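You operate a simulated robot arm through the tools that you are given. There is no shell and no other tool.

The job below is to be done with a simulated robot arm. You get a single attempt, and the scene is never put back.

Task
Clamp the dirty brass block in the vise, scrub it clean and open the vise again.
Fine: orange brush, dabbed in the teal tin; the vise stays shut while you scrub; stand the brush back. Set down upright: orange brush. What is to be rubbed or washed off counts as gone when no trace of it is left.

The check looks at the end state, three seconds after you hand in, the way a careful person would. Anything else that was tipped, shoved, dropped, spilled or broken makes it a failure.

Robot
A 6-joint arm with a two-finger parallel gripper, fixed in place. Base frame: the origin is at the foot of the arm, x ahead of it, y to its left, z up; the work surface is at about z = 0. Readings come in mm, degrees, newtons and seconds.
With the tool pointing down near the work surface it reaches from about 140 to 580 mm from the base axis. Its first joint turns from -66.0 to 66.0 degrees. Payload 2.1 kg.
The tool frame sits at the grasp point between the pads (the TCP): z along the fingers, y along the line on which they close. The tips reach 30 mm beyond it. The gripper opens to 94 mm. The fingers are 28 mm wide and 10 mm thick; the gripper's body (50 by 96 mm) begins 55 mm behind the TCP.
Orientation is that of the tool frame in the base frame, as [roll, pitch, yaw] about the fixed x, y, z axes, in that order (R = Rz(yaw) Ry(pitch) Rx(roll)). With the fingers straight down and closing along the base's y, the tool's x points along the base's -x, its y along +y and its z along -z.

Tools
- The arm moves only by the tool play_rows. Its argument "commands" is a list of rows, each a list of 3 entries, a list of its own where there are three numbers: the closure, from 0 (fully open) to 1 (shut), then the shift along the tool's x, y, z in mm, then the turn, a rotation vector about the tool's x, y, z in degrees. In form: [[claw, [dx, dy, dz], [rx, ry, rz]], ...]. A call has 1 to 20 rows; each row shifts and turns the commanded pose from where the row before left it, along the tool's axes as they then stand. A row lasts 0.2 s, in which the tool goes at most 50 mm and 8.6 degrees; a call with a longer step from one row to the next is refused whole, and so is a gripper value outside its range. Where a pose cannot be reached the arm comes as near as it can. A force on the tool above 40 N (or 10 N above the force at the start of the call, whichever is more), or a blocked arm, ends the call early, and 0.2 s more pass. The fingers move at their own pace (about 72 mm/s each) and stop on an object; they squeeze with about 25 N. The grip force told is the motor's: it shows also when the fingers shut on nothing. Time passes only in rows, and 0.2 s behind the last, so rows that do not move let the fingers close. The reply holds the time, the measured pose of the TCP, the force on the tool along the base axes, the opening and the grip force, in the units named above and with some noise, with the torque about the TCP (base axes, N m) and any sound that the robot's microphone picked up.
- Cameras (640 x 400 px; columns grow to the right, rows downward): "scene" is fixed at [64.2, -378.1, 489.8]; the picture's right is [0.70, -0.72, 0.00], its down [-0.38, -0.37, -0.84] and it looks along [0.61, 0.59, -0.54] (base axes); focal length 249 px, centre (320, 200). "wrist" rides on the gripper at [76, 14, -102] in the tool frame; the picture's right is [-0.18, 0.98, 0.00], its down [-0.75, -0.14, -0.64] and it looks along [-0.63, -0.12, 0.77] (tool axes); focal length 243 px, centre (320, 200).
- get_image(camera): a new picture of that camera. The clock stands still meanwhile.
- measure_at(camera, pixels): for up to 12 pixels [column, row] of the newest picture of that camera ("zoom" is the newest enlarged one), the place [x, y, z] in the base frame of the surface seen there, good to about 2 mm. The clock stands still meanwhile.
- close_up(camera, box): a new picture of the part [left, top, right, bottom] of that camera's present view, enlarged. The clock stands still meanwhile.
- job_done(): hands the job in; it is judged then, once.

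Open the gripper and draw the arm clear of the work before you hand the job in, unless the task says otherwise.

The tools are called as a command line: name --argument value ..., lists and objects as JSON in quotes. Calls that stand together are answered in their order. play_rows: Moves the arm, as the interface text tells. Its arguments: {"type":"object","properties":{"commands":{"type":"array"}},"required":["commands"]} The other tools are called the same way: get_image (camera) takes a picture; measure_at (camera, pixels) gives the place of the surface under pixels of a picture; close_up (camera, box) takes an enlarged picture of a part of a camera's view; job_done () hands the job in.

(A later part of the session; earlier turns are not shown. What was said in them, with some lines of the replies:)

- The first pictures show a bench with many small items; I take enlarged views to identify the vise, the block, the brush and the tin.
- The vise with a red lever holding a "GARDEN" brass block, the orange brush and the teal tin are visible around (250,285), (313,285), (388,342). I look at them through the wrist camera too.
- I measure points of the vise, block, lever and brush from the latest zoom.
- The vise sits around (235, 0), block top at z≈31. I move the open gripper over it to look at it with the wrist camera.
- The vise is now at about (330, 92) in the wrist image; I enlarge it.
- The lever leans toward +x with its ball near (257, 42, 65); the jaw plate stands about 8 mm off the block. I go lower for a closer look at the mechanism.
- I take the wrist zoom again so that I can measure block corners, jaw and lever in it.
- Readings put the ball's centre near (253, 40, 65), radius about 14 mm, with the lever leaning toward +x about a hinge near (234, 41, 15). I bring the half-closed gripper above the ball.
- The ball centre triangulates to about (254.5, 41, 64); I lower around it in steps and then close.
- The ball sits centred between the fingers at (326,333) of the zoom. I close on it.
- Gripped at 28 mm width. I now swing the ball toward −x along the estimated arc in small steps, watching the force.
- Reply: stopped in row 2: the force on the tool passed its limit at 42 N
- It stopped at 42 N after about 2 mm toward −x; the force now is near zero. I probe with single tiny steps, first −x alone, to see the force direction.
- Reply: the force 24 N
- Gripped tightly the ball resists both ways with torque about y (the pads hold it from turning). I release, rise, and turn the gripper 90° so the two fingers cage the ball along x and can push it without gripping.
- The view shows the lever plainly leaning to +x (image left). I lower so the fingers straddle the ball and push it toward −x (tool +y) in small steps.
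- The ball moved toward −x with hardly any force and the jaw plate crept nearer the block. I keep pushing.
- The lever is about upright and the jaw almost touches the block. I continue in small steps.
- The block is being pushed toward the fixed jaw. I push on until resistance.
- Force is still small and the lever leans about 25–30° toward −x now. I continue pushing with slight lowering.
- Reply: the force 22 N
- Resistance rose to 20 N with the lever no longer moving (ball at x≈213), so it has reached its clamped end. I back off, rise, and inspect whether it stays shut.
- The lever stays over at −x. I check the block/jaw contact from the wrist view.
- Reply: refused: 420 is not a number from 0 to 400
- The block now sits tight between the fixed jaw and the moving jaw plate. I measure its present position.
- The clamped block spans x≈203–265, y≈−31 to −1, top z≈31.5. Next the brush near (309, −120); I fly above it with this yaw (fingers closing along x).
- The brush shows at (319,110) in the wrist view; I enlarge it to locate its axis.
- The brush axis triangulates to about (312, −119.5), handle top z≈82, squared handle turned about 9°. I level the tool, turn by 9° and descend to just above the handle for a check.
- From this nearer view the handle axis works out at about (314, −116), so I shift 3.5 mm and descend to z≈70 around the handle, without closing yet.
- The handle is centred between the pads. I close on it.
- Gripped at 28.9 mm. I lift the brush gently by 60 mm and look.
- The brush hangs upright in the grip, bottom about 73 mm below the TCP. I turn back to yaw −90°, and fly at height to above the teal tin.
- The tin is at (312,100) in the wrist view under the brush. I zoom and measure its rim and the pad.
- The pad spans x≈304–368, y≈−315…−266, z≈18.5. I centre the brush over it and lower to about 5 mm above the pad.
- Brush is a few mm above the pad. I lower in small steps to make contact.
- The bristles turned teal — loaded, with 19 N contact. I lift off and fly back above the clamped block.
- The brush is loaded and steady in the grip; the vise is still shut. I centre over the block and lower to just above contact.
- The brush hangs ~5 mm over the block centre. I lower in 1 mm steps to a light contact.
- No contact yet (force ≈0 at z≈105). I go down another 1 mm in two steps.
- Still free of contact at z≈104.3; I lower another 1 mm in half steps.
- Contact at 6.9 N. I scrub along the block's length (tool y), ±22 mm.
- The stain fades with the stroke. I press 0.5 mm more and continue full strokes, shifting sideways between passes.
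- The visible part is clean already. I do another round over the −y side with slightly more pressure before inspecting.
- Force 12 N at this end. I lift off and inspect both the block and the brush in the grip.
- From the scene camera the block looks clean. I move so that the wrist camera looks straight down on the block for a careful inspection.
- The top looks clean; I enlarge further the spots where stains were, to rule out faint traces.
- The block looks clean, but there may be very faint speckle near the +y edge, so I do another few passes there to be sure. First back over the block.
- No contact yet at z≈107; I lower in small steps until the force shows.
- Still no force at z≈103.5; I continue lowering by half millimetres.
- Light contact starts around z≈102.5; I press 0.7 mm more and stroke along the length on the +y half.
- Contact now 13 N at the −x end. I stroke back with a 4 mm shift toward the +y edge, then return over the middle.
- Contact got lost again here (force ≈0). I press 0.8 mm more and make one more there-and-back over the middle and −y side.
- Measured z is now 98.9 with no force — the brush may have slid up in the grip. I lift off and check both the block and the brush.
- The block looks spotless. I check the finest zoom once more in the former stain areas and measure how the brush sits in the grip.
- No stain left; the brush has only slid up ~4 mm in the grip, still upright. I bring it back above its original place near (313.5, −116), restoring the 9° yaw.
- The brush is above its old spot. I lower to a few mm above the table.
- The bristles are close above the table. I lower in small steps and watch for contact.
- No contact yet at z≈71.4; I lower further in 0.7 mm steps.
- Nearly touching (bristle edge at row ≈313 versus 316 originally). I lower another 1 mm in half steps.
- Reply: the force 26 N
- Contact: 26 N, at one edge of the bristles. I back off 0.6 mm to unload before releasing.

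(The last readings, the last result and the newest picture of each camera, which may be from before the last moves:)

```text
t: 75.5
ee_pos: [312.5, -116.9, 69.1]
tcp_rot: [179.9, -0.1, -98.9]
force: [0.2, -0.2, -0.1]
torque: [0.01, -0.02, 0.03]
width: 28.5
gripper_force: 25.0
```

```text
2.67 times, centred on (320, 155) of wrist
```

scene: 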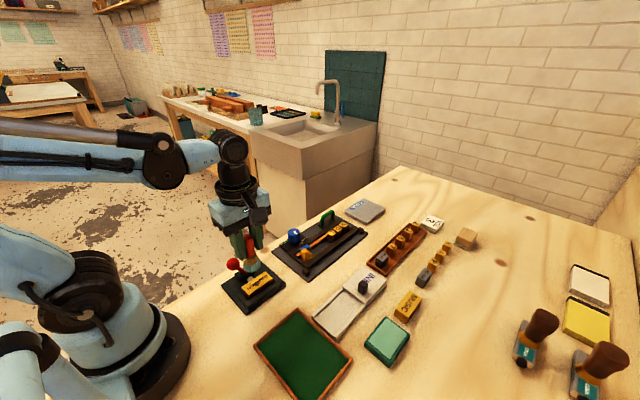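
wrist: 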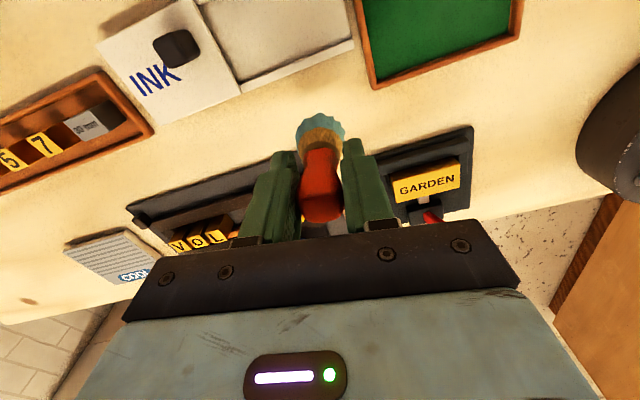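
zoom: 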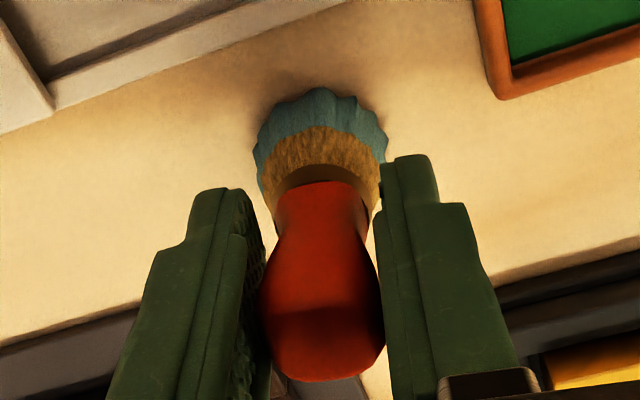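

It is within half a millimetre of the table and upright. I open the fingers gradually so the brush settles on its bristles.

play_rows --commands '[[0.95, [0, 0, 0.2], [0, 0, 0]], [0.69, [0, 0, 0], [0, 0, 0]], [0.68, [0, 0, 0], [0, 0, 0]], [0.67, [0, 0, 0], [0, 0, 0]], [0.66, [0, 0, 0], [0, 0, 0]], [0.64, [0, 0, 0], [0, 0, 0]], [0.6, [0, 0, 0], [0, 0, 0]], [0.55, [0, 0, 0], [0, 0, 0]], [0.5, [0, 0, 0], [0, 0, 0]], [0.4, [0, 0, 0], [0, 0, 0]], [0.4, [0, 0, 0], [0, 0, 0]]]'

close_up --camera "scene" --box '[280, 255, 350, 315]'

close_up --camera "wrist" --box '[220, 80, 420, 230]'

```text
t: 77.8
ee_pos: [312.8, -115.4, 69.5]
tcp_rot: [179.9, 0.0, -98.9]
force: [-0.4, 0.1, 0.1]
torque: [0.04, 0.01, -0.02]
width: 56.2
gripper_force: 0.0
```

```text
6.67 times, centred on (315, 285) of scene
```

zoom: 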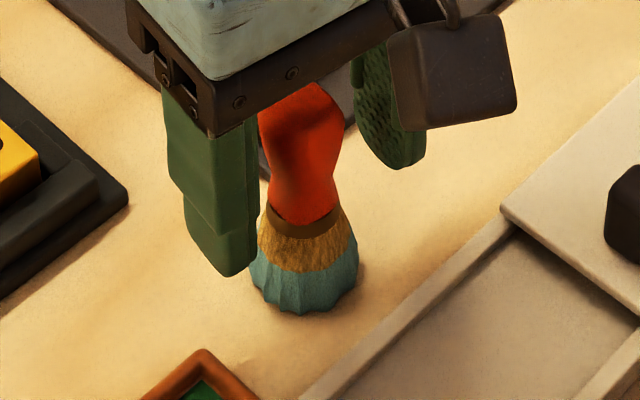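

```text
2.67 times, centred on (320, 155) of wrist
```

zoom: 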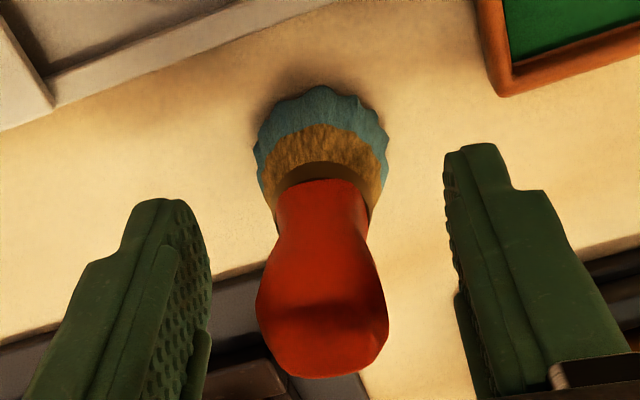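

The brush stands on its own. I rise straight up and verify it.

play_rows --commands '[[0.4, [0, 0, -10], [0, 0, 0]], [0.4, [0, 0, -20], [0, 0, 0]], [0.4, [0, 0, -25], [0, 0, 0]], [0.4, [0, 0, -25], [0, 0, 0]], [0.4, [0, 0, -20], [0, 0, -4.5]], [0.4, [0, 0, 0], [0, 0, -4.5]], [0.4, [0, 0, 0], [0, 0, 0]]]'

close_up --camera "scene" --box '[280, 255, 350, 315]'

get_image --camera "scene"

```text
t: 79.5
ee_pos: [312.2, -115.6, 167.7]
tcp_rot: [179.9, 0.1, -89.9]
force: [0.5, -0.4, 0.8]
torque: [-0.03, -0.01, 0.0]
width: 56.2
gripper_force: 0.0
```

```text
6.67 times, centred on (315, 285) of scene
```

zoom: 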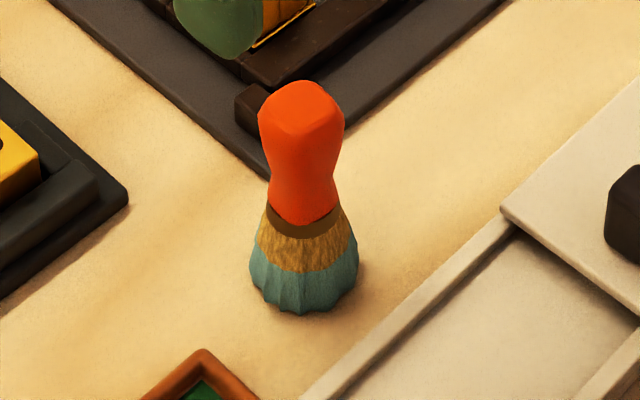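

```text
taken
```

scene: 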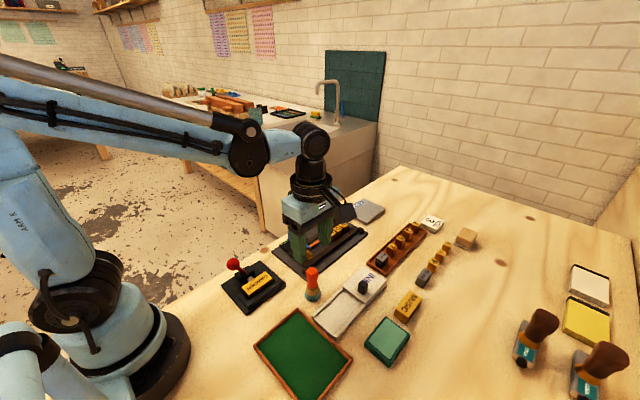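

The brush stands where it was. Next I go back to the lever (ball now near (214, 41, 63)), straddling it with the fingers along x.

play_rows --commands '[[0.5, [-20, 13, 0], [0, 0, 0]], [0.5, [-22.8, 15.3, 0], [0, 0, 0]], [0.5, [-22.8, 15.3, 0], [0, 0, 0]], [0.5, [-22.8, 15.3, 0], [0, 0, 0]], [0.5, [-22.8, 15.3, 0], [0, 0, 0]], [0.5, [-22.8, 15.3, 5], [0, 0, 0]], [0.5, [-22.6, 15.3, 10], [0, 0, 0]], [0.5, [0, 0, 0], [0, 0, 0]]]'

close_up --camera "wrist" --box '[160, 30, 480, 230]'

```text
t: 81.2
ee_pos: [208.3, 41.7, 154.4]
tcp_rot: [179.8, 0.1, -89.8]
force: [-0.1, 0.6, 0.2]
torque: [-0.01, -0.02, 0.0]
width: 46.9
gripper_force: 0.1
```

```text
2.00 times, centred on (320, 130) of wrist
```

zoom: 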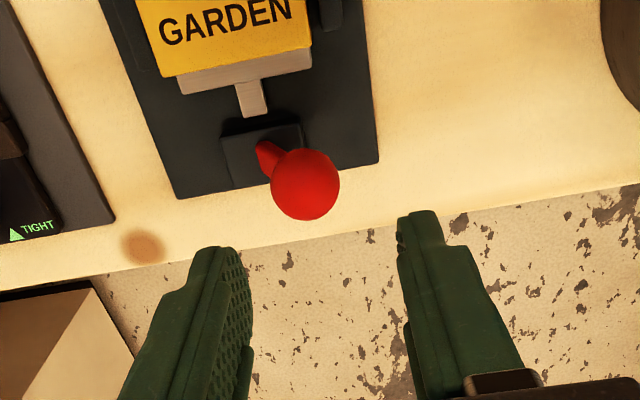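

Ball at (215, 42). I shift 3 mm toward +x and lower so that the fingers straddle the ball.

play_rows --commands '[[0.5, [0, -3, 20], [0, 0, 0]], [0.5, [0, 0, 20], [0, 0, 0]], [0.5, [0, 0, 18], [0, 0, 0]], [0.5, [0, 0, 15], [0, 0, 0]], [0.5, [0, 0, 0], [0, 0, 0]]]'

close_up --camera "wrist" --box '[160, 30, 480, 230]'

close_up --camera "scene" --box '[180, 220, 340, 320]'

```text
t: 82.5
ee_pos: [209.7, 40.1, 80.1]
tcp_rot: [179.8, 0.0, -89.9]
force: [0.2, -0.8, 0.3]
torque: [0.02, 0.0, 0.01]
width: 47.2
gripper_force: 0.0
```

```text
2.00 times, centred on (320, 130) of wrist
```

zoom: 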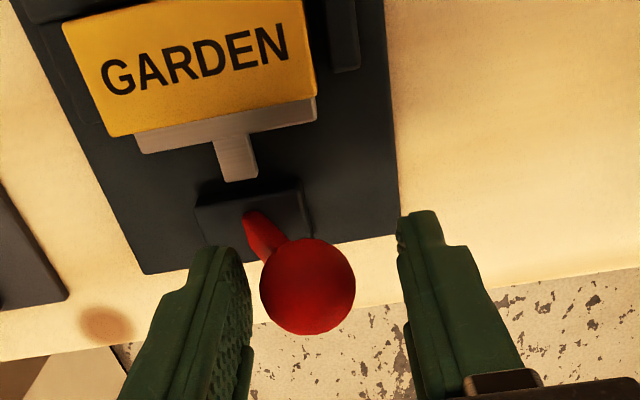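

```text
4.00 times, centred on (260, 270) of scene
```

zoom: 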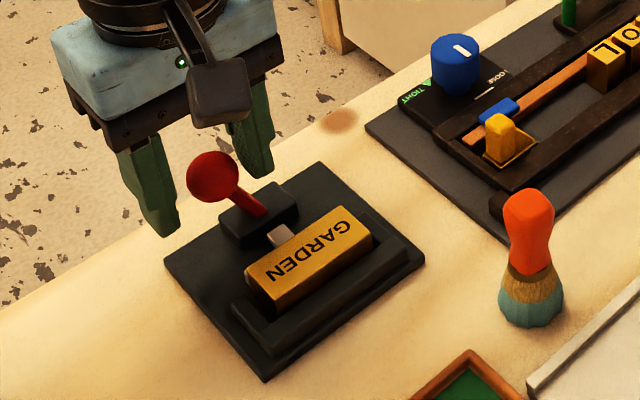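

The ball is straddled. I push it toward +x (tool −y) in 4 mm steps.

play_rows --commands '[[0.5, [0, -4, 0], [0, 0, 0]], [0.5, [0, -4, 0], [0, 0, 0]], [0.5, [0, -4, 0], [0, 0, 0]], [0.5, [0, -3, 0], [0, 0, 0]], [0.5, [0, -3, 0], [0, 0, 0]], [0.5, [0, -3, 0], [0, 0, 0]], [0.5, [0, -3, 0], [0, 0, 0]], [0.5, [0, -3, 0], [0, 0, 0]], [0.5, [0, -3, 0], [0, 0, 0]], [0.5, [0, -3, 0], [0, 0, 0]], [0.5, [0, 0, 0], [0, 0, 0]]]'

close_up --camera "wrist" --box '[160, 30, 480, 230]'

close_up --camera "scene" --box '[180, 220, 340, 320]'

```text
t: 84.8
ee_pos: [244.7, 41.1, 80.7]
tcp_rot: [179.9, 0.0, -90.0]
force: [-0.5, 0.2, -0.3]
torque: [0.01, -0.02, 0.02]
width: 46.9
gripper_force: 0.0
```

```text
2.00 times, centred on (320, 130) of wrist
```

zoom: 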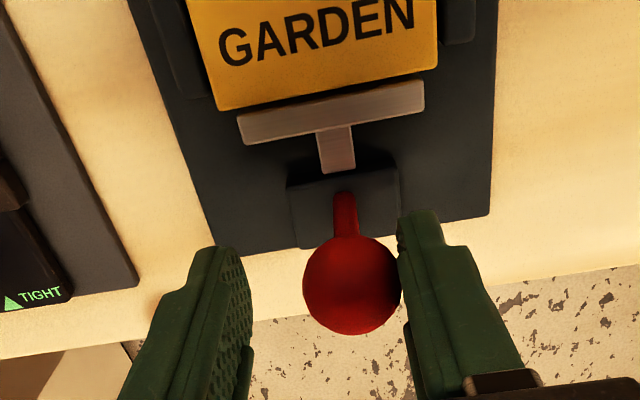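

```text
4.00 times, centred on (260, 270) of scene
```

zoom: 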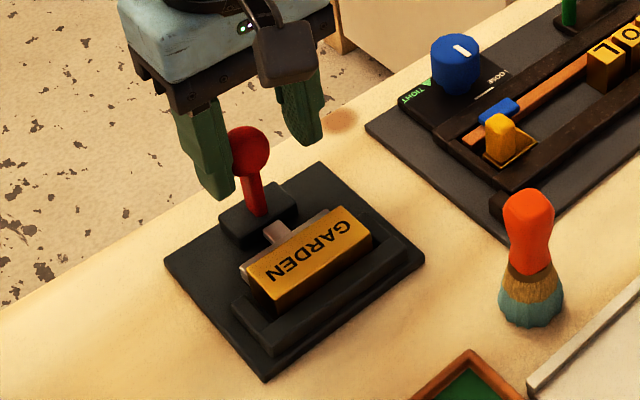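

The lever is past upright and the jaw has come off the block. I push on toward the original open position (ball x≈254).

play_rows --commands '[[0.5, [0, -3, 0], [0, 0, 0]], [0.5, [0, -3, 0], [0, 0, 0]], [0.5, [0, -3, 0], [0, 0, 0]], [0.5, [0, -3, 0], [0, 0, 0]], [0.5, [0, -3, 0], [0, 0, 0]], [0.5, [0, -2, 0], [0, 0, 0]], [0.5, [0, 0, 0], [0, 0, 0]]]'

close_up --camera "wrist" --box '[160, 30, 480, 230]'

close_up --camera "scene" --box '[180, 220, 340, 320]'

```text
t: 86.5
ee_pos: [261.1, 40.7, 80.9]
tcp_rot: [179.9, -0.1, -89.9]
force: [-0.4, -0.6, 0.6]
torque: [0.0, 0.02, 0.01]
width: 46.7
gripper_force: 0.1
```

```text
2.00 times, centred on (320, 130) of wrist
```

zoom: 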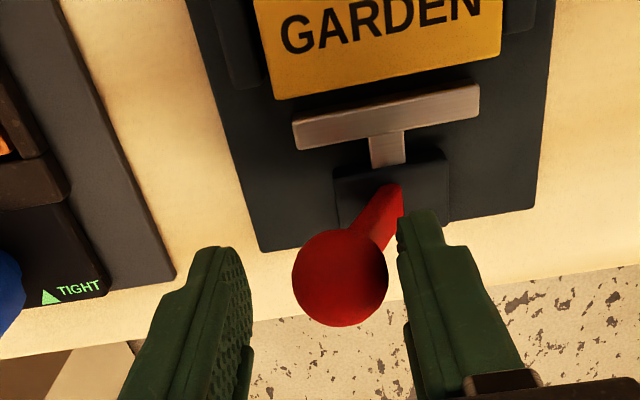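

```text
4.00 times, centred on (260, 270) of scene
```

zoom: 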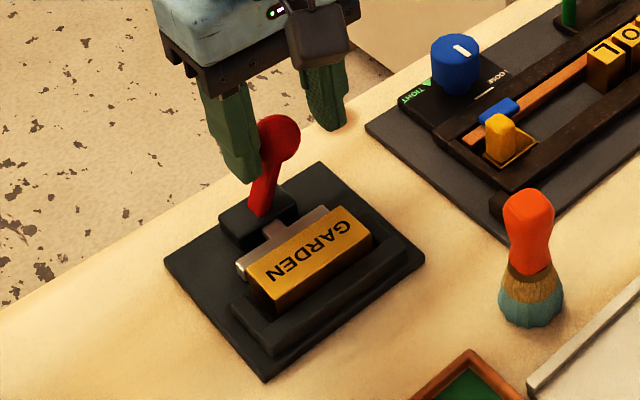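

The lever has gone fully over to +x and the jaw is fully open. I rise straight up and clear.

play_rows --commands '[[0.5, [0, 0, -12], [0, 0, 0]], [0.5, [0, 0, -25], [0, 0, 0]], [0.5, [0, 0, -25], [0, 0, 0]], [0.5, [0, 0, -30], [0, 0, 0]], [0.3, [0, 0, -30], [0, 0, 0]], [0, [0, 0, -30], [0, 0, 0]], [0, [0, 0, 0], [0, 0, 0]]]'

get_image --camera "scene"

close_up --camera "scene" --box '[215, 245, 285, 310]'

close_up --camera "wrist" --box '[220, 0, 420, 130]'

```text
t: 88.0
ee_pos: [261.8, 39.1, 231.9]
tcp_rot: [179.9, 0.0, -89.9]
force: [-0.1, -0.5, 0.4]
torque: [-0.01, -0.02, 0.02]
width: 94.0
gripper_force: 0.1
```

```text
taken
```

scene: 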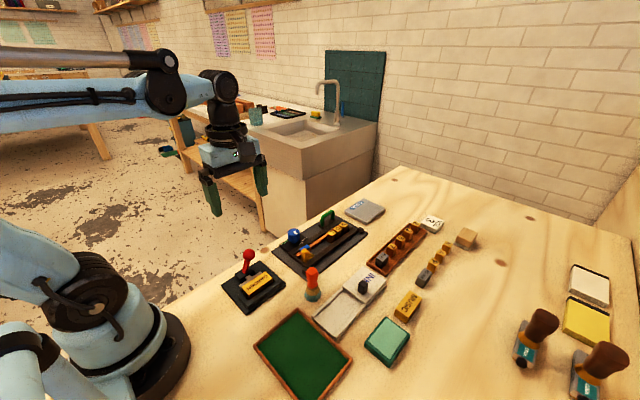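

```text
6.15 times, centred on (250, 278) of scene
```

zoom: 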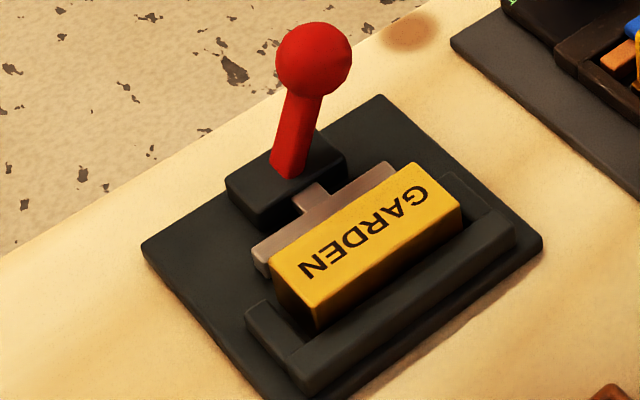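

```text
3.08 times, centred on (320, 65) of wrist
```

zoom: 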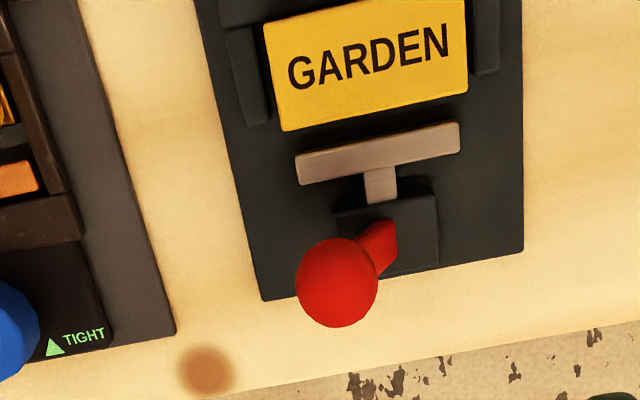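

Vise open, lever over, block clean from the scene view. I zoom on the block top once more in this light to check for faint specks.

close_up --camera "wrist" --box '[298, 0, 372, 46]'

close_up --camera "wrist" --box '[300, 15, 340, 45]'

close_up --camera "wrist" --box '[335, 8, 375, 38]'

close_up --camera "scene" --box '[238, 268, 278, 298]'

```text
8.65 times, centred on (335, 23) of wrist
```

zoom: 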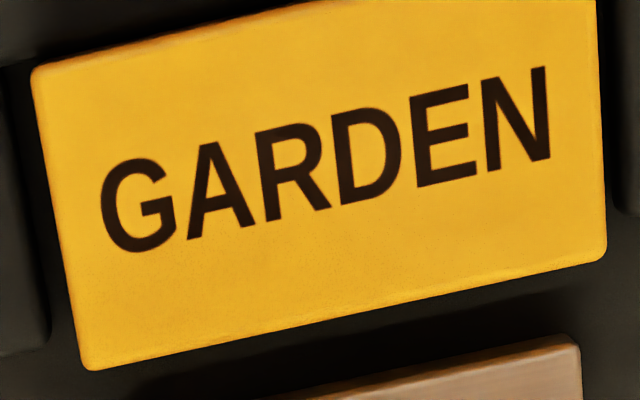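

```text
13.33 times, centred on (320, 30) of wrist
```

zoom: 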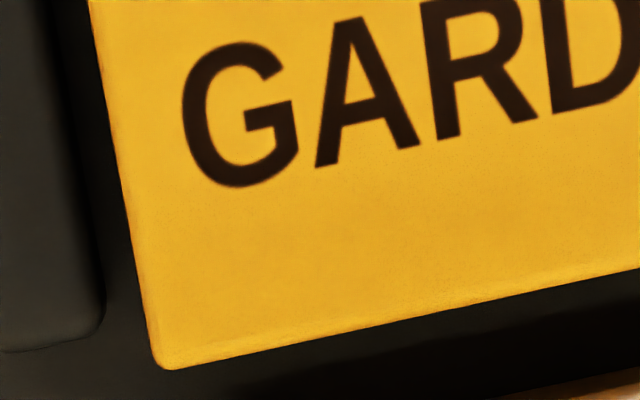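

```text
13.33 times, centred on (355, 23) of wrist
```

zoom: 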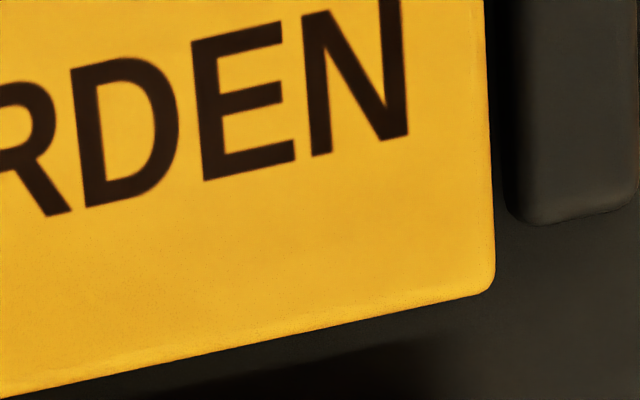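

```text
13.33 times, centred on (258, 283) of scene
```

zoom: 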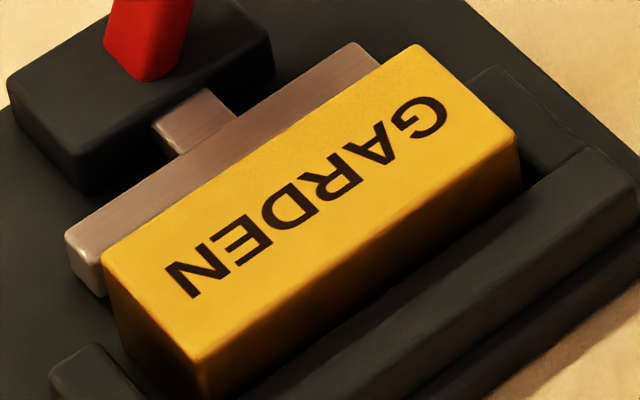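

No spots remain. To be sure about the block's +y side, I turn the gripper back to its starting yaw and look from that side.

play_rows --commands '[[0, [0, 0, 0], [0, 0, 8.2]], [0, [0, 0, 0], [0, 0, 8.2]], [0, [0, 0, 0], [0, 0, 8.2]], [0, [0, 0, 0], [0, 0, 8.2]], [0, [0, 0, 0], [0, 0, 8.2]], [0, [0, 0, 0], [0, 0, 8.2]], [0, [0, 0, 0], [0, 0, 8.2]], [0, [0, 0, 0], [0, 0, 8.2]], [0, [0, 0, 0], [0, 0, 8.2]], [0, [0, 0, 0], [0, 0, 8.2]], [0, [0, 0, 0], [0, 0, 8]], [0, [-9, 18, 8], [0, 0, 0]], [0, [-9, 18, 8], [0, 0, 0]], [0, [-9, 18, 8], [0, 0, 0]], [0, [0, 0, 0], [0, 0, 0]]]'

get_image --camera "wrist"

```text
t: 91.2
ee_pos: [287.8, 95.5, 208.7]
tcp_rot: [180.0, -0.1, -179.9]
force: [-0.8, -0.7, 1.2]
torque: [-0.01, -0.04, -0.02]
width: 94.2
gripper_force: 0.0
```

```text
taken
```

wrist: 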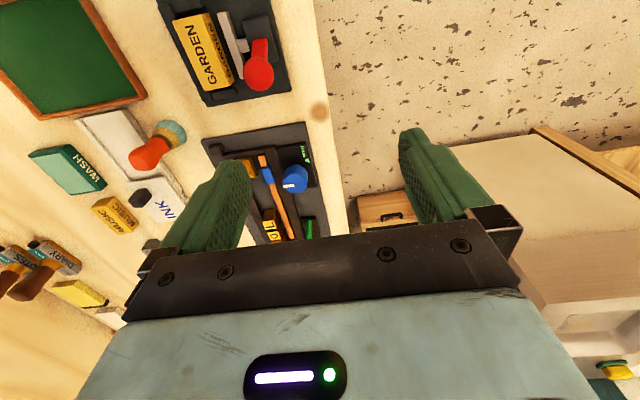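

The block shows at (205, 50) with its +y side visible; I enlarge it.

close_up --camera "wrist" --box '[160, 0, 290, 105]'

close_up --camera "wrist" --box '[175, 10, 245, 95]'

close_up --camera "scene" --box '[240, 250, 440, 380]'

```text
3.81 times, centred on (225, 52) of wrist
```

zoom: 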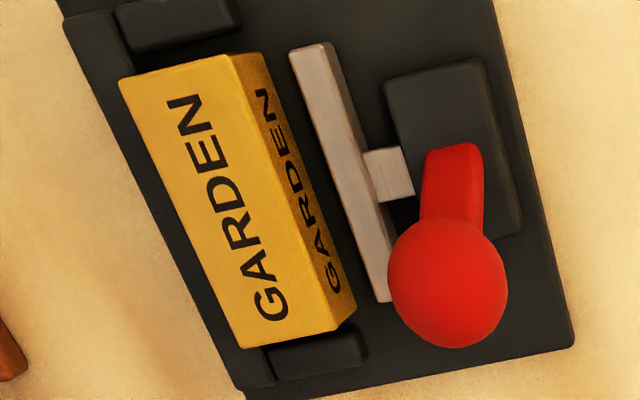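

```text
4.71 times, centred on (210, 52) of wrist
```

zoom: 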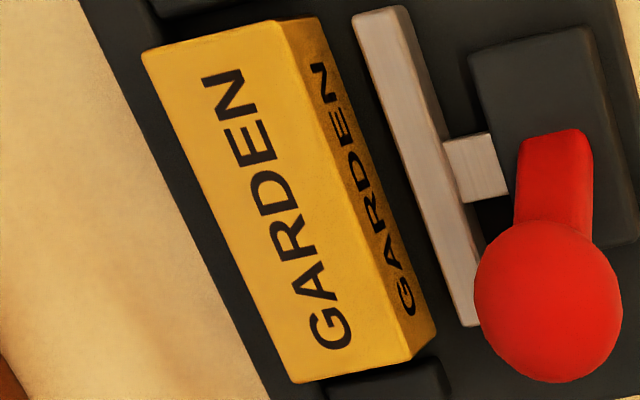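

```text
3.08 times, centred on (340, 315) of scene
```

zoom: 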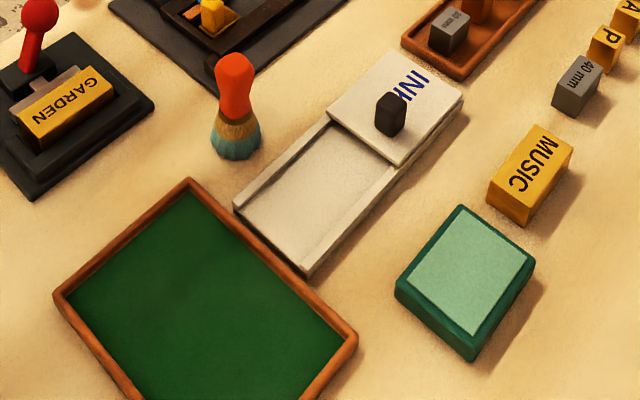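

Top and side of the block are clean, the vise is open, brush stands upright, tin and all else are in place. I raise the arm back near its start pose before handing in.

play_rows --commands '[[0, [0, -4, -30], [0, 0, 0]], [0, [0, -6, -35], [0, 0, 0]], [0, [-5, -6, -35], [0, 0, 0]], [0, [-5, -6, -30], [0, 0, 0]], [0, [0, 0, 0], [0, 0, 0]]]'

get_image --camera "scene"

```text
t: 92.5
ee_pos: [298.5, 72.1, 339.3]
tcp_rot: [180.0, -0.2, -180.0]
force: [-0.6, -0.6, 0.5]
torque: [-0.02, 0.01, -0.01]
width: 94.0
gripper_force: 0.0
```

```text
taken
```

scene: 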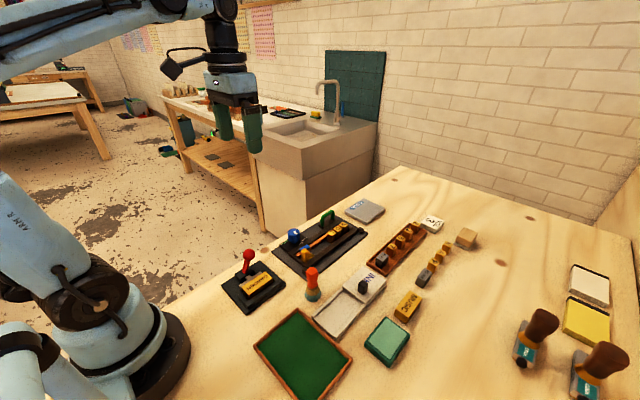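

The final picture shows the lever at (247,262) in its open position, the clean block, the brush upright at (313,285) and the arm clear. I hand in.

job_done

```text
The job is handed in.
```

The job is handed in: the brass block is clean, the vise is open again and the orange brush is standing upright where it started.

- **Clamping:** the lever swung over freely until the jaw held the block against the fixed side. It stayed shut through all the scrubbing.
- **Scrubbing:** I dabbed the orange brush once in the teal tin, then made several passes over the top of the block. Close-up pictures show no stain left on the top, and the side facing the lever is clean too. A very fine grain near one edge did not change with extra scrubbing. I took it as part of the brass or the picture, not dirt.
- **Brush:** it slid up about 4 mm in the grip during scrubbing. At set-down it briefly pressed the table at about 26 N before I eased off and let go. It stands straight in the last pictures, with its bristles still wet and teal.
- **Everything else:** the other items on the bench look unmoved. The gripper is open and the arm is back near its starting pose.
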